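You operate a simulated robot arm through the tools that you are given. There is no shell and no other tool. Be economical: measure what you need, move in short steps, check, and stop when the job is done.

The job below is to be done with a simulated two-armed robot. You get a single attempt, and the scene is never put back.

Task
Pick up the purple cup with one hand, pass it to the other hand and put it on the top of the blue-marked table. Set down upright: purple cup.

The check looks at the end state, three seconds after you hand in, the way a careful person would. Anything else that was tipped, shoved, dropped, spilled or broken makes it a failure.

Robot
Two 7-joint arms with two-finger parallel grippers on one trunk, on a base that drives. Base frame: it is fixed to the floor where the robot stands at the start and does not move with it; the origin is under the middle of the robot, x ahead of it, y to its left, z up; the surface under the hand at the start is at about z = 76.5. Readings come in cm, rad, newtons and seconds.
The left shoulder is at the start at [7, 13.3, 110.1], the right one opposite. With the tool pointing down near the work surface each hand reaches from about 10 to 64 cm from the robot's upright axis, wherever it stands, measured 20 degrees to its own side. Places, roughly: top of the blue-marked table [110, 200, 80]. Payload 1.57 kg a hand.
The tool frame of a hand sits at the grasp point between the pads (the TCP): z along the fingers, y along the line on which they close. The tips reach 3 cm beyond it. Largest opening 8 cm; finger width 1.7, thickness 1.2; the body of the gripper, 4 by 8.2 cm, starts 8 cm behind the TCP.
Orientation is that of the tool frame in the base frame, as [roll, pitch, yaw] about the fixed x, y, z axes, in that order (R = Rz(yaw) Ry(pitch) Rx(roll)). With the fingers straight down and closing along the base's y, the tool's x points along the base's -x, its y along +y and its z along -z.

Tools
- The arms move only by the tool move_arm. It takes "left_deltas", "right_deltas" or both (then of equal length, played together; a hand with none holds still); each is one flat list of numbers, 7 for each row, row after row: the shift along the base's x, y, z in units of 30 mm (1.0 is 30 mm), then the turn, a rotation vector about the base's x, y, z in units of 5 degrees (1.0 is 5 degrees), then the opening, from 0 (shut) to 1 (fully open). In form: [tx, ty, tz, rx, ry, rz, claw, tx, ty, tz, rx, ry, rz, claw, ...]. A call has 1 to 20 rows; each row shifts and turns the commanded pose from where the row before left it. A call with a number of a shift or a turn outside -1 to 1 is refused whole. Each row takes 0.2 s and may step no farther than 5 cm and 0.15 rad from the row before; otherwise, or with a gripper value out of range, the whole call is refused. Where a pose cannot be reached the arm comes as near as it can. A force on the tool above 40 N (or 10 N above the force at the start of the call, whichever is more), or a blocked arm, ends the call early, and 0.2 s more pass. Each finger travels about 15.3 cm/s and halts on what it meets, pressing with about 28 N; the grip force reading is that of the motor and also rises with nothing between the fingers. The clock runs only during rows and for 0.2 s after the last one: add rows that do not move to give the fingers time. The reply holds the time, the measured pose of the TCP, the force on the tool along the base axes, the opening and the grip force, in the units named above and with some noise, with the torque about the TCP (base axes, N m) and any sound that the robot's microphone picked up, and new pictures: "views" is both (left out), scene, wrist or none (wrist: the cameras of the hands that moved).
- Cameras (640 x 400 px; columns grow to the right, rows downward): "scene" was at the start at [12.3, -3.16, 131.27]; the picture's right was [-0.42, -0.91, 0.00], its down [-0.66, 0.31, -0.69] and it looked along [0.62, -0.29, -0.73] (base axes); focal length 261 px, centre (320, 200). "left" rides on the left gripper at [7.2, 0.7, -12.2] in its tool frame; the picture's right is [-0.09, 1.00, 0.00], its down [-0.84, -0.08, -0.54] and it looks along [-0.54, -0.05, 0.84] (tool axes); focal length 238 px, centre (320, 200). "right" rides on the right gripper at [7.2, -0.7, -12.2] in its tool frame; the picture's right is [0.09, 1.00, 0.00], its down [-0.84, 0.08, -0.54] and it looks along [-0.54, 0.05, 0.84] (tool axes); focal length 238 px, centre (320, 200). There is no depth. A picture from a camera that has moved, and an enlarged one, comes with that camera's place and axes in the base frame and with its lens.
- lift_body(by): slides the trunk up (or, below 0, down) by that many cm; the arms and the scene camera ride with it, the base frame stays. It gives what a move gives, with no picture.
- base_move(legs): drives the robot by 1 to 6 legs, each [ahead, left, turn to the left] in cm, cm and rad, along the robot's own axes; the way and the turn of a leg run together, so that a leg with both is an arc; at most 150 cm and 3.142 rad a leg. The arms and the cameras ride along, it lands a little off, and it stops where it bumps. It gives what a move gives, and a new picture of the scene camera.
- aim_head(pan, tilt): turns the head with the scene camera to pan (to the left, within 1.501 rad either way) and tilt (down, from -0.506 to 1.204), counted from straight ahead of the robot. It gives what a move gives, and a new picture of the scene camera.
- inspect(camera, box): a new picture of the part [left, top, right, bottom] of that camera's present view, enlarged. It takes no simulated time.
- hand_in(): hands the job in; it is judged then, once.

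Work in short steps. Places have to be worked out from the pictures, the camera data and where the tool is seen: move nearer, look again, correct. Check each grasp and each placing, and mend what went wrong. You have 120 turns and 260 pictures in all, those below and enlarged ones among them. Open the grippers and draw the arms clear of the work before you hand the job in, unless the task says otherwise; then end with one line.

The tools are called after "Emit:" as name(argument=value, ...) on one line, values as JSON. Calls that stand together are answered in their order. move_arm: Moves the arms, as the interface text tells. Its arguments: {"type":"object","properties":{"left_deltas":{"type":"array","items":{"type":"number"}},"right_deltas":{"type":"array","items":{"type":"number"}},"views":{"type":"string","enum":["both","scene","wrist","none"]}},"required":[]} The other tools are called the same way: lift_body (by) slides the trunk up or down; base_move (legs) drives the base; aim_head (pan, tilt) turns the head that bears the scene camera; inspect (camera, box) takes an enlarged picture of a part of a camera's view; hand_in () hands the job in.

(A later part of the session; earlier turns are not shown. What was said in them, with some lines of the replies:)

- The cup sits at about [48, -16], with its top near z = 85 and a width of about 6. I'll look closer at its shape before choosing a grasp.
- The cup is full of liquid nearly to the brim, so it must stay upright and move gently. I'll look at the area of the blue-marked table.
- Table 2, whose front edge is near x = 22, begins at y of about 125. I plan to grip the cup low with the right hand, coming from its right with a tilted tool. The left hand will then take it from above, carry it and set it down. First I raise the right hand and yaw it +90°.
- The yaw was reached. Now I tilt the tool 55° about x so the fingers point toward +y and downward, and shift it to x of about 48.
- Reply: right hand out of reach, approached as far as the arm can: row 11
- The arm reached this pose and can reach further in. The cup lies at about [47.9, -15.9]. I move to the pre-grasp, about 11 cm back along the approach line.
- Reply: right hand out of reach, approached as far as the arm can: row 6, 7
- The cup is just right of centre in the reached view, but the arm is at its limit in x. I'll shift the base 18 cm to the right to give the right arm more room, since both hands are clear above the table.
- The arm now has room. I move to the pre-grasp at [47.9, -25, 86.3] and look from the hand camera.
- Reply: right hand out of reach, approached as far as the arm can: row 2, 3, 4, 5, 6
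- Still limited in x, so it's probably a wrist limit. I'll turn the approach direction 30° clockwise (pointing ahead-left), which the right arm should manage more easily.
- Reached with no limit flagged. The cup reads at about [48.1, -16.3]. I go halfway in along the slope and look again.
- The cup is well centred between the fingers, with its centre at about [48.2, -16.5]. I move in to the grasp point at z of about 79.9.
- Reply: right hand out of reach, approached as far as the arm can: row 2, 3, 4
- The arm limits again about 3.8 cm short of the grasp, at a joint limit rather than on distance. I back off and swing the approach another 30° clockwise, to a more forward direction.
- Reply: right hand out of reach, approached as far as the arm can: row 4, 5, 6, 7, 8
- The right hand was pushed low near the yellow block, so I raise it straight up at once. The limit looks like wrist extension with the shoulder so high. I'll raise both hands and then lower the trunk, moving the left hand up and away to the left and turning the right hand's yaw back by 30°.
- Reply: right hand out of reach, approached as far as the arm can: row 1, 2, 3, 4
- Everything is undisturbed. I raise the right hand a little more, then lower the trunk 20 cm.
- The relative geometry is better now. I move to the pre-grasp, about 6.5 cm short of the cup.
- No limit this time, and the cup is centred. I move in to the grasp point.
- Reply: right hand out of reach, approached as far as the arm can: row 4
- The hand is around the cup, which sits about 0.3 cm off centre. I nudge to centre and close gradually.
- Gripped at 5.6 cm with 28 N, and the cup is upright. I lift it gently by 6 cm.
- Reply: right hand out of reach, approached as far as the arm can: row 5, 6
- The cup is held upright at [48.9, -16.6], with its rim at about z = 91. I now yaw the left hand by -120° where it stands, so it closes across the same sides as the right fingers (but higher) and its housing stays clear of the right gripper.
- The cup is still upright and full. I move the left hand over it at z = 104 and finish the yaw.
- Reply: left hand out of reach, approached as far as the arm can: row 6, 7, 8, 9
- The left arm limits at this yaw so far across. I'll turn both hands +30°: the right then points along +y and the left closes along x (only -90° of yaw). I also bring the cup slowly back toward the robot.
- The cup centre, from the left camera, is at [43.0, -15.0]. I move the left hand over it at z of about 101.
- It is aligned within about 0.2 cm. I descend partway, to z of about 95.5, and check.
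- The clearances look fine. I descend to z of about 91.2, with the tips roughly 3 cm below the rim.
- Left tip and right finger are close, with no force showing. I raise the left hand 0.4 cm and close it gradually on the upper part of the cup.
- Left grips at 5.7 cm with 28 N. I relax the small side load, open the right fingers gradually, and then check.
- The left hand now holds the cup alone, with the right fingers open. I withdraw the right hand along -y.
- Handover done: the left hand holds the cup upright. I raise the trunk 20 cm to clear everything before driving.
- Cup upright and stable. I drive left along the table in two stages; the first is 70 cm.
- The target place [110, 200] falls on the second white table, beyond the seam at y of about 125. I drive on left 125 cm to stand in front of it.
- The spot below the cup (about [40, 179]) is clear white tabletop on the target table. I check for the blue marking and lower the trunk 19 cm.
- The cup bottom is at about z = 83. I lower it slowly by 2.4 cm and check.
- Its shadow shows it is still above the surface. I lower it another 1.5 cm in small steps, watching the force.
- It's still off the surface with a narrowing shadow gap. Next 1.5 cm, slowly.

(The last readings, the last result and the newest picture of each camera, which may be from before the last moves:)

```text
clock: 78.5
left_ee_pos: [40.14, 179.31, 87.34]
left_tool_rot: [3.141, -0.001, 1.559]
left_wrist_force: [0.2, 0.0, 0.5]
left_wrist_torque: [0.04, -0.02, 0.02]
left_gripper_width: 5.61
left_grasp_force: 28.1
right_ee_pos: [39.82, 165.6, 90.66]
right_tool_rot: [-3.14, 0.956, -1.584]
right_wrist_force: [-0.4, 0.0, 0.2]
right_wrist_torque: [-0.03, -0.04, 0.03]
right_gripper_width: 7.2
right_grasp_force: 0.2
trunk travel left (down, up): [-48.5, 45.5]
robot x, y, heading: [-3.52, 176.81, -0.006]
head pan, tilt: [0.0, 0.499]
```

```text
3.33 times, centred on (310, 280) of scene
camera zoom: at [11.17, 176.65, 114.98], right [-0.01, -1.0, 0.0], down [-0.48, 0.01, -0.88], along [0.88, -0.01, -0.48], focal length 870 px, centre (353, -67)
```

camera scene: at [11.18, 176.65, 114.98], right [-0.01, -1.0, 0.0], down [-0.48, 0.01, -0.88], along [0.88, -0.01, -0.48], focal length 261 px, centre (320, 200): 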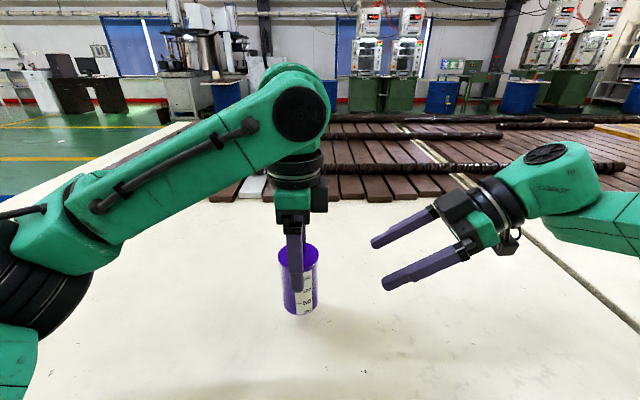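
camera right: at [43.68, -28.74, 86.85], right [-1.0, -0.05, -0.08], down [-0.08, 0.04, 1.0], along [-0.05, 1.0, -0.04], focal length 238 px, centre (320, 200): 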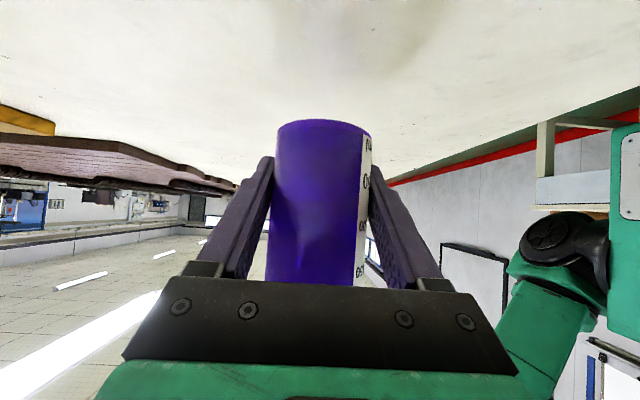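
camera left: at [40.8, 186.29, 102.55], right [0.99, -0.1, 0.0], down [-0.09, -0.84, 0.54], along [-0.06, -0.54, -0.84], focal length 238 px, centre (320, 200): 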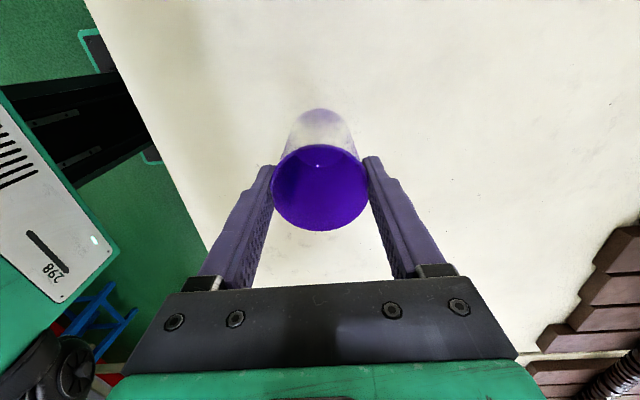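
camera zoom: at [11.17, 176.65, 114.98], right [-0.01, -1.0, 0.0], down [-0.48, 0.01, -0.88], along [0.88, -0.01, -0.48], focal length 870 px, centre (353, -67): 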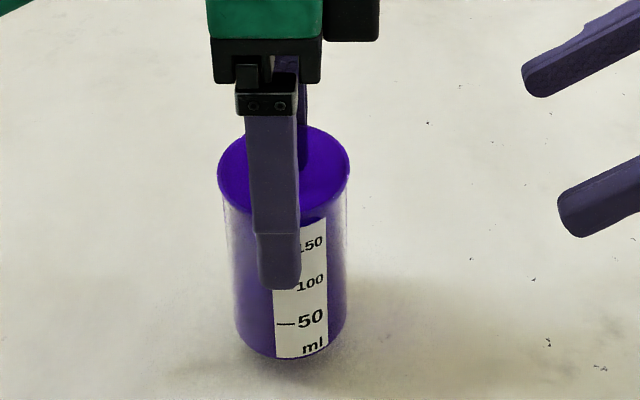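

About 1–1.4 cm to go. I lower 0.9 cm more, then go in millimetre steps.

Emit:
move_arm(left_deltas=[0, 0, -0.06, 0, 0, 0, 0.5, 0, 0, -0.06, 0, 0, 0, 0.5, 0, 0, -0.06, 0, 0, 0, 0.5, 0, 0, -0.06, 0, 0, 0, 0.5, 0, 0, -0.06, 0, 0, 0, 0.5, 0, 0, 0, 0, 0, 0, 0.5], views="none")

Emit:
inspect(camera="scene", box=[260, 260, 370, 340])

```text
clock: 79.9
left_ee_pos: [39.94, 179.16, 86.41]
left_tool_rot: [-3.141, 0.0, 1.56]
left_wrist_force: [0.0, -0.2, -0.4]
left_wrist_torque: [0.02, -0.02, 0.0]
left_gripper_width: 5.59
left_grasp_force: 28.3
right_ee_pos: [39.93, 165.38, 90.47]
right_tool_rot: [3.141, 0.958, -1.584]
right_wrist_force: [-1.0, -0.4, -0.7]
right_wrist_torque: [0.0, 0.01, 0.0]
right_gripper_width: 7.18
right_grasp_force: 0.0
trunk travel left (down, up): [-48.5, 45.5]
robot x, y, heading: [-2.79, 176.45, -0.011]
head pan, tilt: [0.0, 0.499]
```

```text
5.00 times, centred on (315, 300) of scene
camera zoom: at [11.17, 176.65, 114.98], right [-0.01, -1.0, 0.0], down [-0.48, 0.01, -0.88], along [0.88, -0.01, -0.48], focal length 1305 px, centre (345, -300)
```

zoom: 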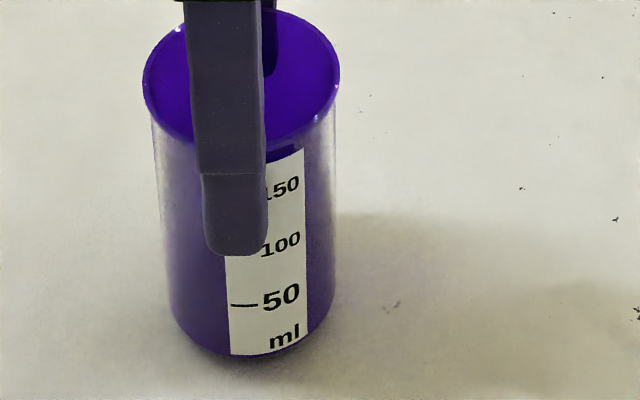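

Very near. Millimetre steps now, 5 mm in all, watching for contact force.

Emit:
move_arm(left_deltas=[0, 0, -0.033, 0, 0, 0, 0.5, 0, 0, -0.033, 0, 0, 0, 0.5, 0, 0, -0.033, 0, 0, 0, 0.5, 0, 0, -0.033, 0, 0, 0, 0.5, 0, 0, -0.033, 0, 0, 0, 0.5, 0, 0, 0, 0, 0, 0, 0.5], views="none")

Emit:
inspect(camera="scene", box=[260, 260, 370, 340])

```text
clock: 81.3
left_ee_pos: [40.07, 179.23, 85.8]
left_tool_rot: [3.141, 0.0, 1.562]
left_wrist_force: [0.8, 0.3, -0.7]
left_wrist_torque: [0.02, -0.01, 0.03]
left_gripper_width: 5.59
left_grasp_force: 27.5
right_ee_pos: [39.82, 165.4, 90.42]
right_tool_rot: [3.14, 0.961, -1.583]
right_wrist_force: [-0.2, -0.8, 0.4]
right_wrist_torque: [0.0, -0.01, 0.04]
right_gripper_width: 7.22
right_grasp_force: 0.2
trunk travel left (down, up): [-48.5, 45.5]
robot x, y, heading: [-3.14, 176.21, -0.013]
head pan, tilt: [0.0, 0.499]
```

```text
5.00 times, centred on (315, 300) of scene
camera zoom: at [11.18, 176.65, 114.98], right [-0.01, -1.0, 0.0], down [-0.48, 0.01, -0.88], along [0.88, -0.01, -0.48], focal length 1305 px, centre (345, -300)
```

zoom: 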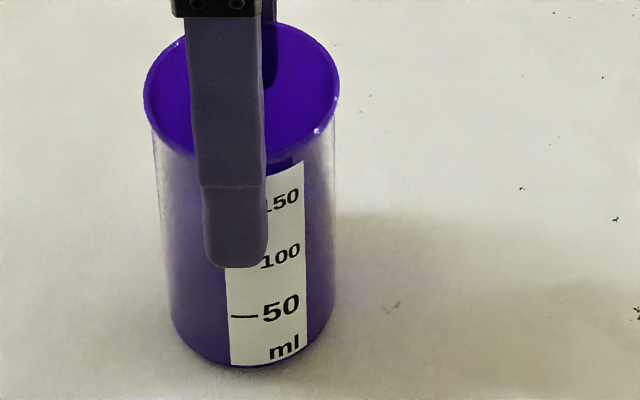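

No contact yet. Another 4 mm in the same small steps.

Emit:
move_arm(left_deltas=[0, 0, -0.033, 0, 0, 0, 0.5, 0, 0, -0.033, 0, 0, 0, 0.5, 0, 0, -0.033, 0, 0, 0, 0.5, 0, 0, -0.033, 0, 0, 0, 0.5, 0, 0, 0, 0, 0, 0, 0.5], views="none")

Emit:
inspect(camera="scene", box=[260, 260, 370, 340])

```text
clock: 82.5
left_ee_pos: [39.93, 179.2, 85.61]
left_tool_rot: [3.138, 0.001, 1.559]
left_wrist_force: [5.6, -0.2, 25.8]
left_wrist_torque: [0.02, -0.26, 0.02]
left_gripper_width: 5.58
left_grasp_force: 28.0
right_ee_pos: [39.5, 165.5, 90.7]
right_tool_rot: [-3.138, 0.957, -1.582]
right_wrist_force: [0.3, 0.3, -0.2]
right_wrist_torque: [0.0, 0.01, 0.02]
right_gripper_width: 7.2
right_grasp_force: 0.0
trunk travel left (down, up): [-48.5, 45.5]
robot x, y, heading: [-3.05, 176.12, -0.009]
head pan, tilt: [0.0, 0.499]
```

```text
5.00 times, centred on (315, 300) of scene
camera zoom: at [10.97, 176.65, 115.03], right [-0.01, -1.0, 0.0], down [-0.48, 0.01, -0.88], along [0.88, -0.01, -0.48], focal length 1305 px, centre (345, -300)
```

zoom: 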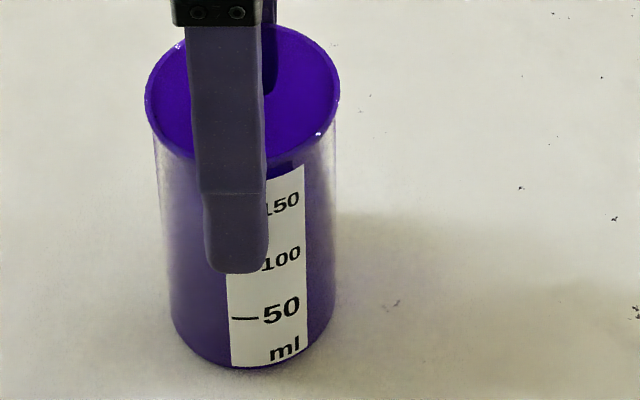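

Contact at 26 N upward, so the cup is on the table. I ease up 1.5 mm to relieve the load, then check force.

Emit:
move_arm(left_deltas=[0, 0, 0.025, 0, 0, 0, 0.5, 0, 0, 0.025, 0, 0, 0, 0.5, 0, 0, 0, 0, 0, 0, 0.5], views="none")

```text
clock: 83.3
left_ee_pos: [39.94, 179.18, 85.66]
left_tool_rot: [3.141, 0.0, 1.56]
left_wrist_force: [6.6, 1.3, 17.7]
left_wrist_torque: [-0.05, -0.38, 0.04]
left_gripper_width: 5.6
left_grasp_force: 28.2
right_ee_pos: [39.57, 165.57, 90.49]
right_tool_rot: [-3.14, 0.958, -1.584]
right_wrist_force: [-0.9, 0.9, 0.0]
right_wrist_torque: [0.02, 0.01, 0.0]
right_gripper_width: 7.19
right_grasp_force: 0.0
trunk travel left (down, up): [-48.5, 45.5]
robot x, y, heading: [-2.79, 176.18, -0.01]
head pan, tilt: [0.0, 0.499]
```

Still 18 N. I ease up another 2.5 mm.

Emit:
move_arm(left_deltas=[0, 0, 0.03, 0, 0, 0, 0.5, 0, 0, 0.03, 0, 0, 0, 0.5, 0, 0, 0.024, 0, 0, 0, 0.5, 0, 0, 0, 0, 0, 0, 0.5], views="none")

```text
clock: 84.3
left_ee_pos: [39.99, 179.16, 85.89]
left_tool_rot: [-3.138, 0.001, 1.557]
left_wrist_force: [-0.4, 0.1, 0.6]
left_wrist_torque: [0.0, -0.02, 0.0]
left_gripper_width: 5.58
left_grasp_force: 28.3
right_ee_pos: [39.8, 165.51, 90.46]
right_tool_rot: [-3.141, 0.956, -1.583]
right_wrist_force: [0.5, 0.2, -0.5]
right_wrist_torque: [0.01, 0.0, 0.01]
right_gripper_width: 7.19
right_grasp_force: 0.0
trunk travel left (down, up): [-48.5, 45.5]
robot x, y, heading: [-2.93, 176.77, -0.008]
head pan, tilt: [0.0, 0.499]
```

Load is zero, so the cup is at or within a millimetre of the surface. I lower 1 mm and open gradually.

Emit:
move_arm(left_deltas=[0, 0, -0.02, 0, 0, 0, 0.5, 0, 0, -0.02, 0, 0, 0, 0.5, 0, 0, 0, 0, 0, 0, 0.6, 0, 0, 0, 0, 0, 0, 0.66, 0, 0, 0, 0, 0, 0, 0.69, 0, 0, 0, 0, 0, 0, 0.71, 0, 0, 0, 0, 0, 0, 0.73, 0, 0, 0, 0, 0, 0, 0.76, 0, 0, 0, 0, 0, 0, 0.8, 0, 0, 0, 0, 0, 0, 0.85, 0, 0, 0, 0, 0, 0, 0.92, 0, 0, 0, 0, 0, 0, 1, 0, 0, 0, 0, 0, 0, 1])

Emit:
inspect(camera="scene", box=[260, 260, 370, 340])

```text
clock: 87.1
left_ee_pos: [40.01, 179.15, 85.61]
left_tool_rot: [-3.14, 0.0, 1.561]
left_wrist_force: [0.5, 0.3, 0.1]
left_wrist_torque: [0.01, -0.02, -0.01]
left_gripper_width: 8.0
left_grasp_force: 0.0
right_ee_pos: [39.71, 165.46, 90.41]
right_tool_rot: [-3.14, 0.958, -1.585]
right_wrist_force: [0.7, -0.3, -1.0]
right_wrist_torque: [-0.04, 0.0, 0.01]
right_gripper_width: 7.18
right_grasp_force: 0.0
trunk travel left (down, up): [-48.5, 45.5]
robot x, y, heading: [-2.7, 176.32, -0.015]
head pan, tilt: [0.0, 0.499]
camera scene: at [11.17, 176.65, 114.98], right [-0.01, -1.0, 0.0], down [-0.48, 0.01, -0.88], along [0.88, -0.01, -0.48], focal length 261 px, centre (320, 200)
camera left: at [40.81, 186.29, 98.08], right [0.99, -0.1, 0.0], down [-0.09, -0.84, 0.54], along [-0.06, -0.54, -0.84], focal length 238 px, centre (320, 200)
```

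scene: 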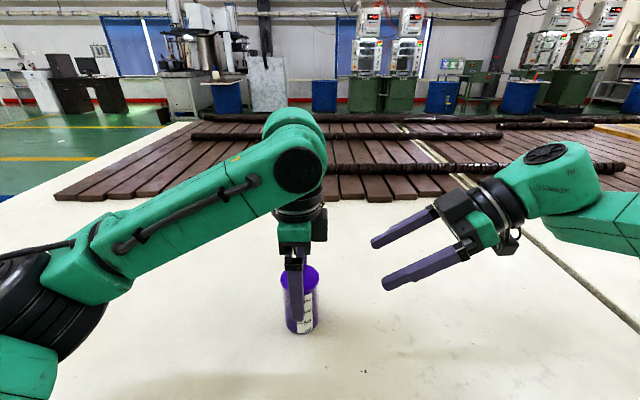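
left: 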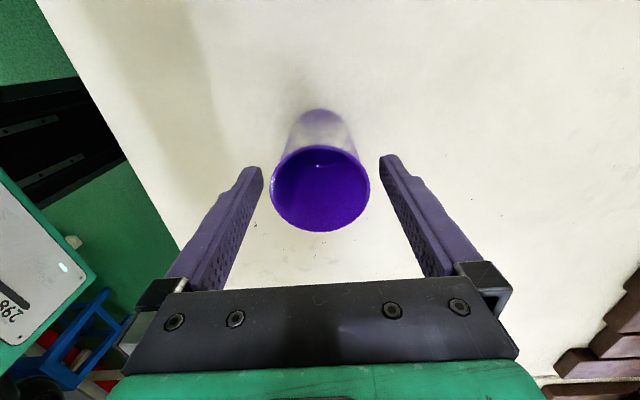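

```text
5.00 times, centred on (315, 300) of scene
camera zoom: at [11.17, 176.65, 114.98], right [-0.01, -1.0, 0.0], down [-0.48, 0.01, -0.88], along [0.88, -0.01, -0.48], focal length 1305 px, centre (345, -300)
```

zoom: 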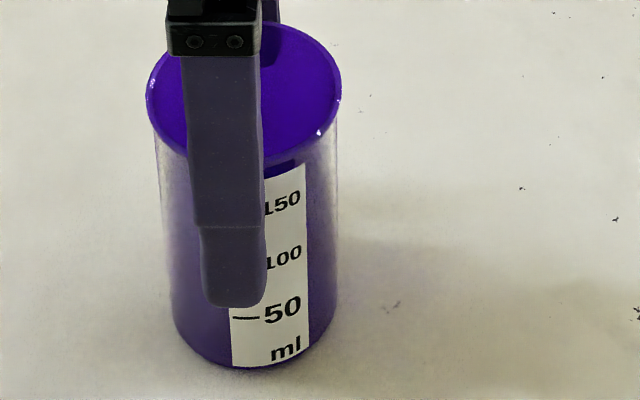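

The cup stands free, centred between the open fingers. I raise the left hand straight up.

Emit:
move_arm(left_deltas=[0, 0, 0.2, 0, 0, 0, 1, 0, 0, 0.4, 0, 0, 0, 1, 0, 0, 0.5, 0, 0, 0, 1, 0, 0, 0.6, 0, 0, 0, 1, 0, 0, 0.8, 0, 0, 0, 1, 0, 0, 0.8, 0, 0, 0, 1, 0, 0, 0.8, 0, 0, 0, 1, 0, 0, 0.8, 0, 0, 0, 1, 0, 0, 0.8, 0, 0, 0, 1, 0, 0, 0, 0, 0, 0, 1])

```text
clock: 89.3
left_ee_pos: [40.1, 179.28, 102.89]
left_tool_rot: [-3.141, 0.0, 1.559]
left_wrist_force: [0.6, 0.1, -1.1]
left_wrist_torque: [-0.03, -0.02, 0.02]
left_gripper_width: 8.0
left_grasp_force: 0.0
right_ee_pos: [39.76, 165.53, 90.59]
right_tool_rot: [3.14, 0.96, -1.585]
right_wrist_force: [-0.7, -0.4, -0.9]
right_wrist_torque: [0.03, -0.05, 0.03]
right_gripper_width: 7.21
right_grasp_force: 0.0
trunk travel left (down, up): [-48.5, 45.5]
robot x, y, heading: [-2.96, 176.74, -0.008]
head pan, tilt: [0.0, 0.499]
camera scene: at [11.22, 176.7, 114.97], right [-0.01, -1.0, 0.0], down [-0.48, 0.01, -0.88], along [0.88, -0.01, -0.48], focal length 261 px, centre (320, 200)
camera left: at [40.85, 186.39, 115.24], right [0.99, -0.1, 0.0], down [-0.09, -0.84, 0.54], along [-0.06, -0.54, -0.84], focal length 238 px, centre (320, 200)
```

scene: 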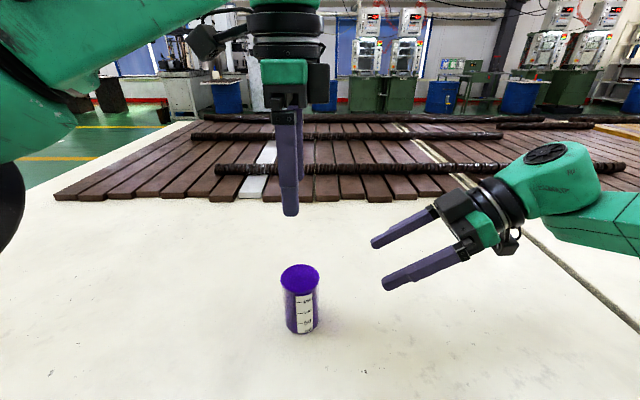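
left: 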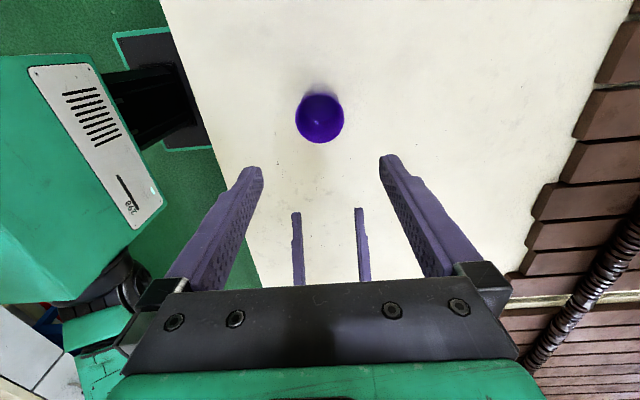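

The cup is standing upright and full. I raise the trunk so the arms clear it, back away, and look at the table front for the blue marking.

Emit:
lift_body(by=15)

Emit:
base_move(legs=[[-50, 0, 0]])

Emit:
aim_head(pan=0.0, tilt=0.85)

```text
clock: 91.0
left_ee_pos: [40.23, 179.27, 117.84]
left_tool_rot: [3.14, 0.0, 1.56]
left_wrist_force: [-0.2, -0.3, -1.0]
left_wrist_torque: [0.05, 0.02, 0.02]
left_gripper_width: 7.99
left_grasp_force: 0.1
right_ee_pos: [39.88, 165.48, 105.47]
right_tool_rot: [-3.141, 0.958, -1.585]
right_wrist_force: [-0.5, 0.2, -0.5]
right_wrist_torque: [0.01, 0.01, -0.01]
right_gripper_width: 7.18
right_grasp_force: 0.0
trunk travel left (down, up): [-63.5, 30.5]
robot x, y, heading: [-2.71, 176.79, -0.011]
head pan, tilt: [0.0, 0.499]
```

```text
clock: 94.0
left_ee_pos: [-9.69, 179.82, 117.79]
left_tool_rot: [-3.14, -0.001, 1.562]
left_wrist_force: [-1.1, 0.3, 0.4]
left_wrist_torque: [0.0, -0.02, 0.02]
left_gripper_width: 8.02
left_grasp_force: 0.1
right_ee_pos: [-9.87, 166.1, 105.46]
right_tool_rot: [-3.141, 0.957, -1.581]
right_wrist_force: [0.4, 0.7, 0.9]
right_wrist_torque: [0.0, 0.0, 0.0]
right_gripper_width: 7.19
right_grasp_force: 0.0
trunk travel left (down, up): [-63.5, 30.5]
robot x, y, heading: [-52.65, 177.25, -0.001]
head pan, tilt: [0.0, 0.499]
camera scene: at [-38.51, 177.17, 129.97], right [-0.01, -1.0, 0.0], down [-0.48, 0.0, -0.88], along [0.88, -0.01, -0.48], focal length 261 px, centre (320, 200)
```

scene: 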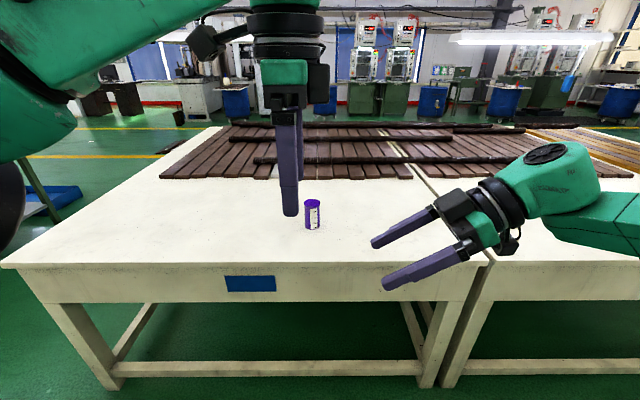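

```text
clock: 94.8
left_ee_pos: [-9.69, 179.86, 117.84]
left_tool_rot: [3.141, 0.0, 1.564]
left_wrist_force: [-0.3, 0.5, -0.5]
left_wrist_torque: [0.02, 0.03, -0.02]
left_gripper_width: 8.02
left_grasp_force: 0.0
right_ee_pos: [-9.94, 166.03, 105.48]
right_tool_rot: [3.141, 0.958, -1.579]
right_wrist_force: [0.4, -0.9, -0.6]
right_wrist_torque: [0.02, -0.04, 0.02]
right_gripper_width: 7.2
right_grasp_force: 0.1
trunk travel left (down, up): [-63.5, 30.5]
robot x, y, heading: [-52.55, 176.98, -0.001]
head pan, tilt: [0.0, 0.85]
camera scene: at [-39.83, 177.19, 126.99], right [-0.01, -1.0, 0.0], down [-0.75, 0.01, -0.66], along [0.66, -0.01, -0.75], focal length 261 px, centre (320, 200)
```

scene: 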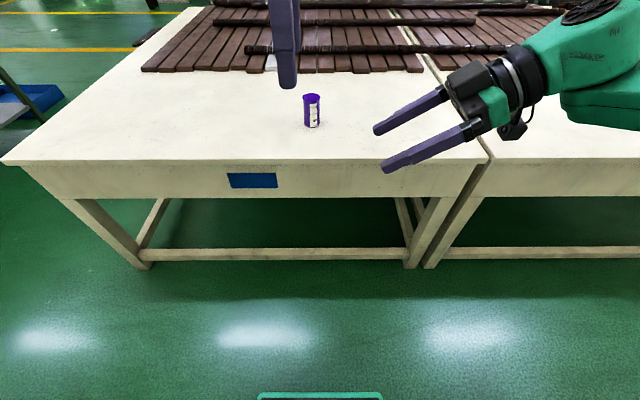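

The blue plate on this table's front confirms it is the right table. The cup stands upright on it and both grippers are open and clear, so I hand in.

Emit:
hand_in()

```text
The job is handed in.
```

The right hand picked up the purple cup and passed it to the left hand. The left hand set it down upright and still full on the blue-marked table, and I saw nothing else disturbed.
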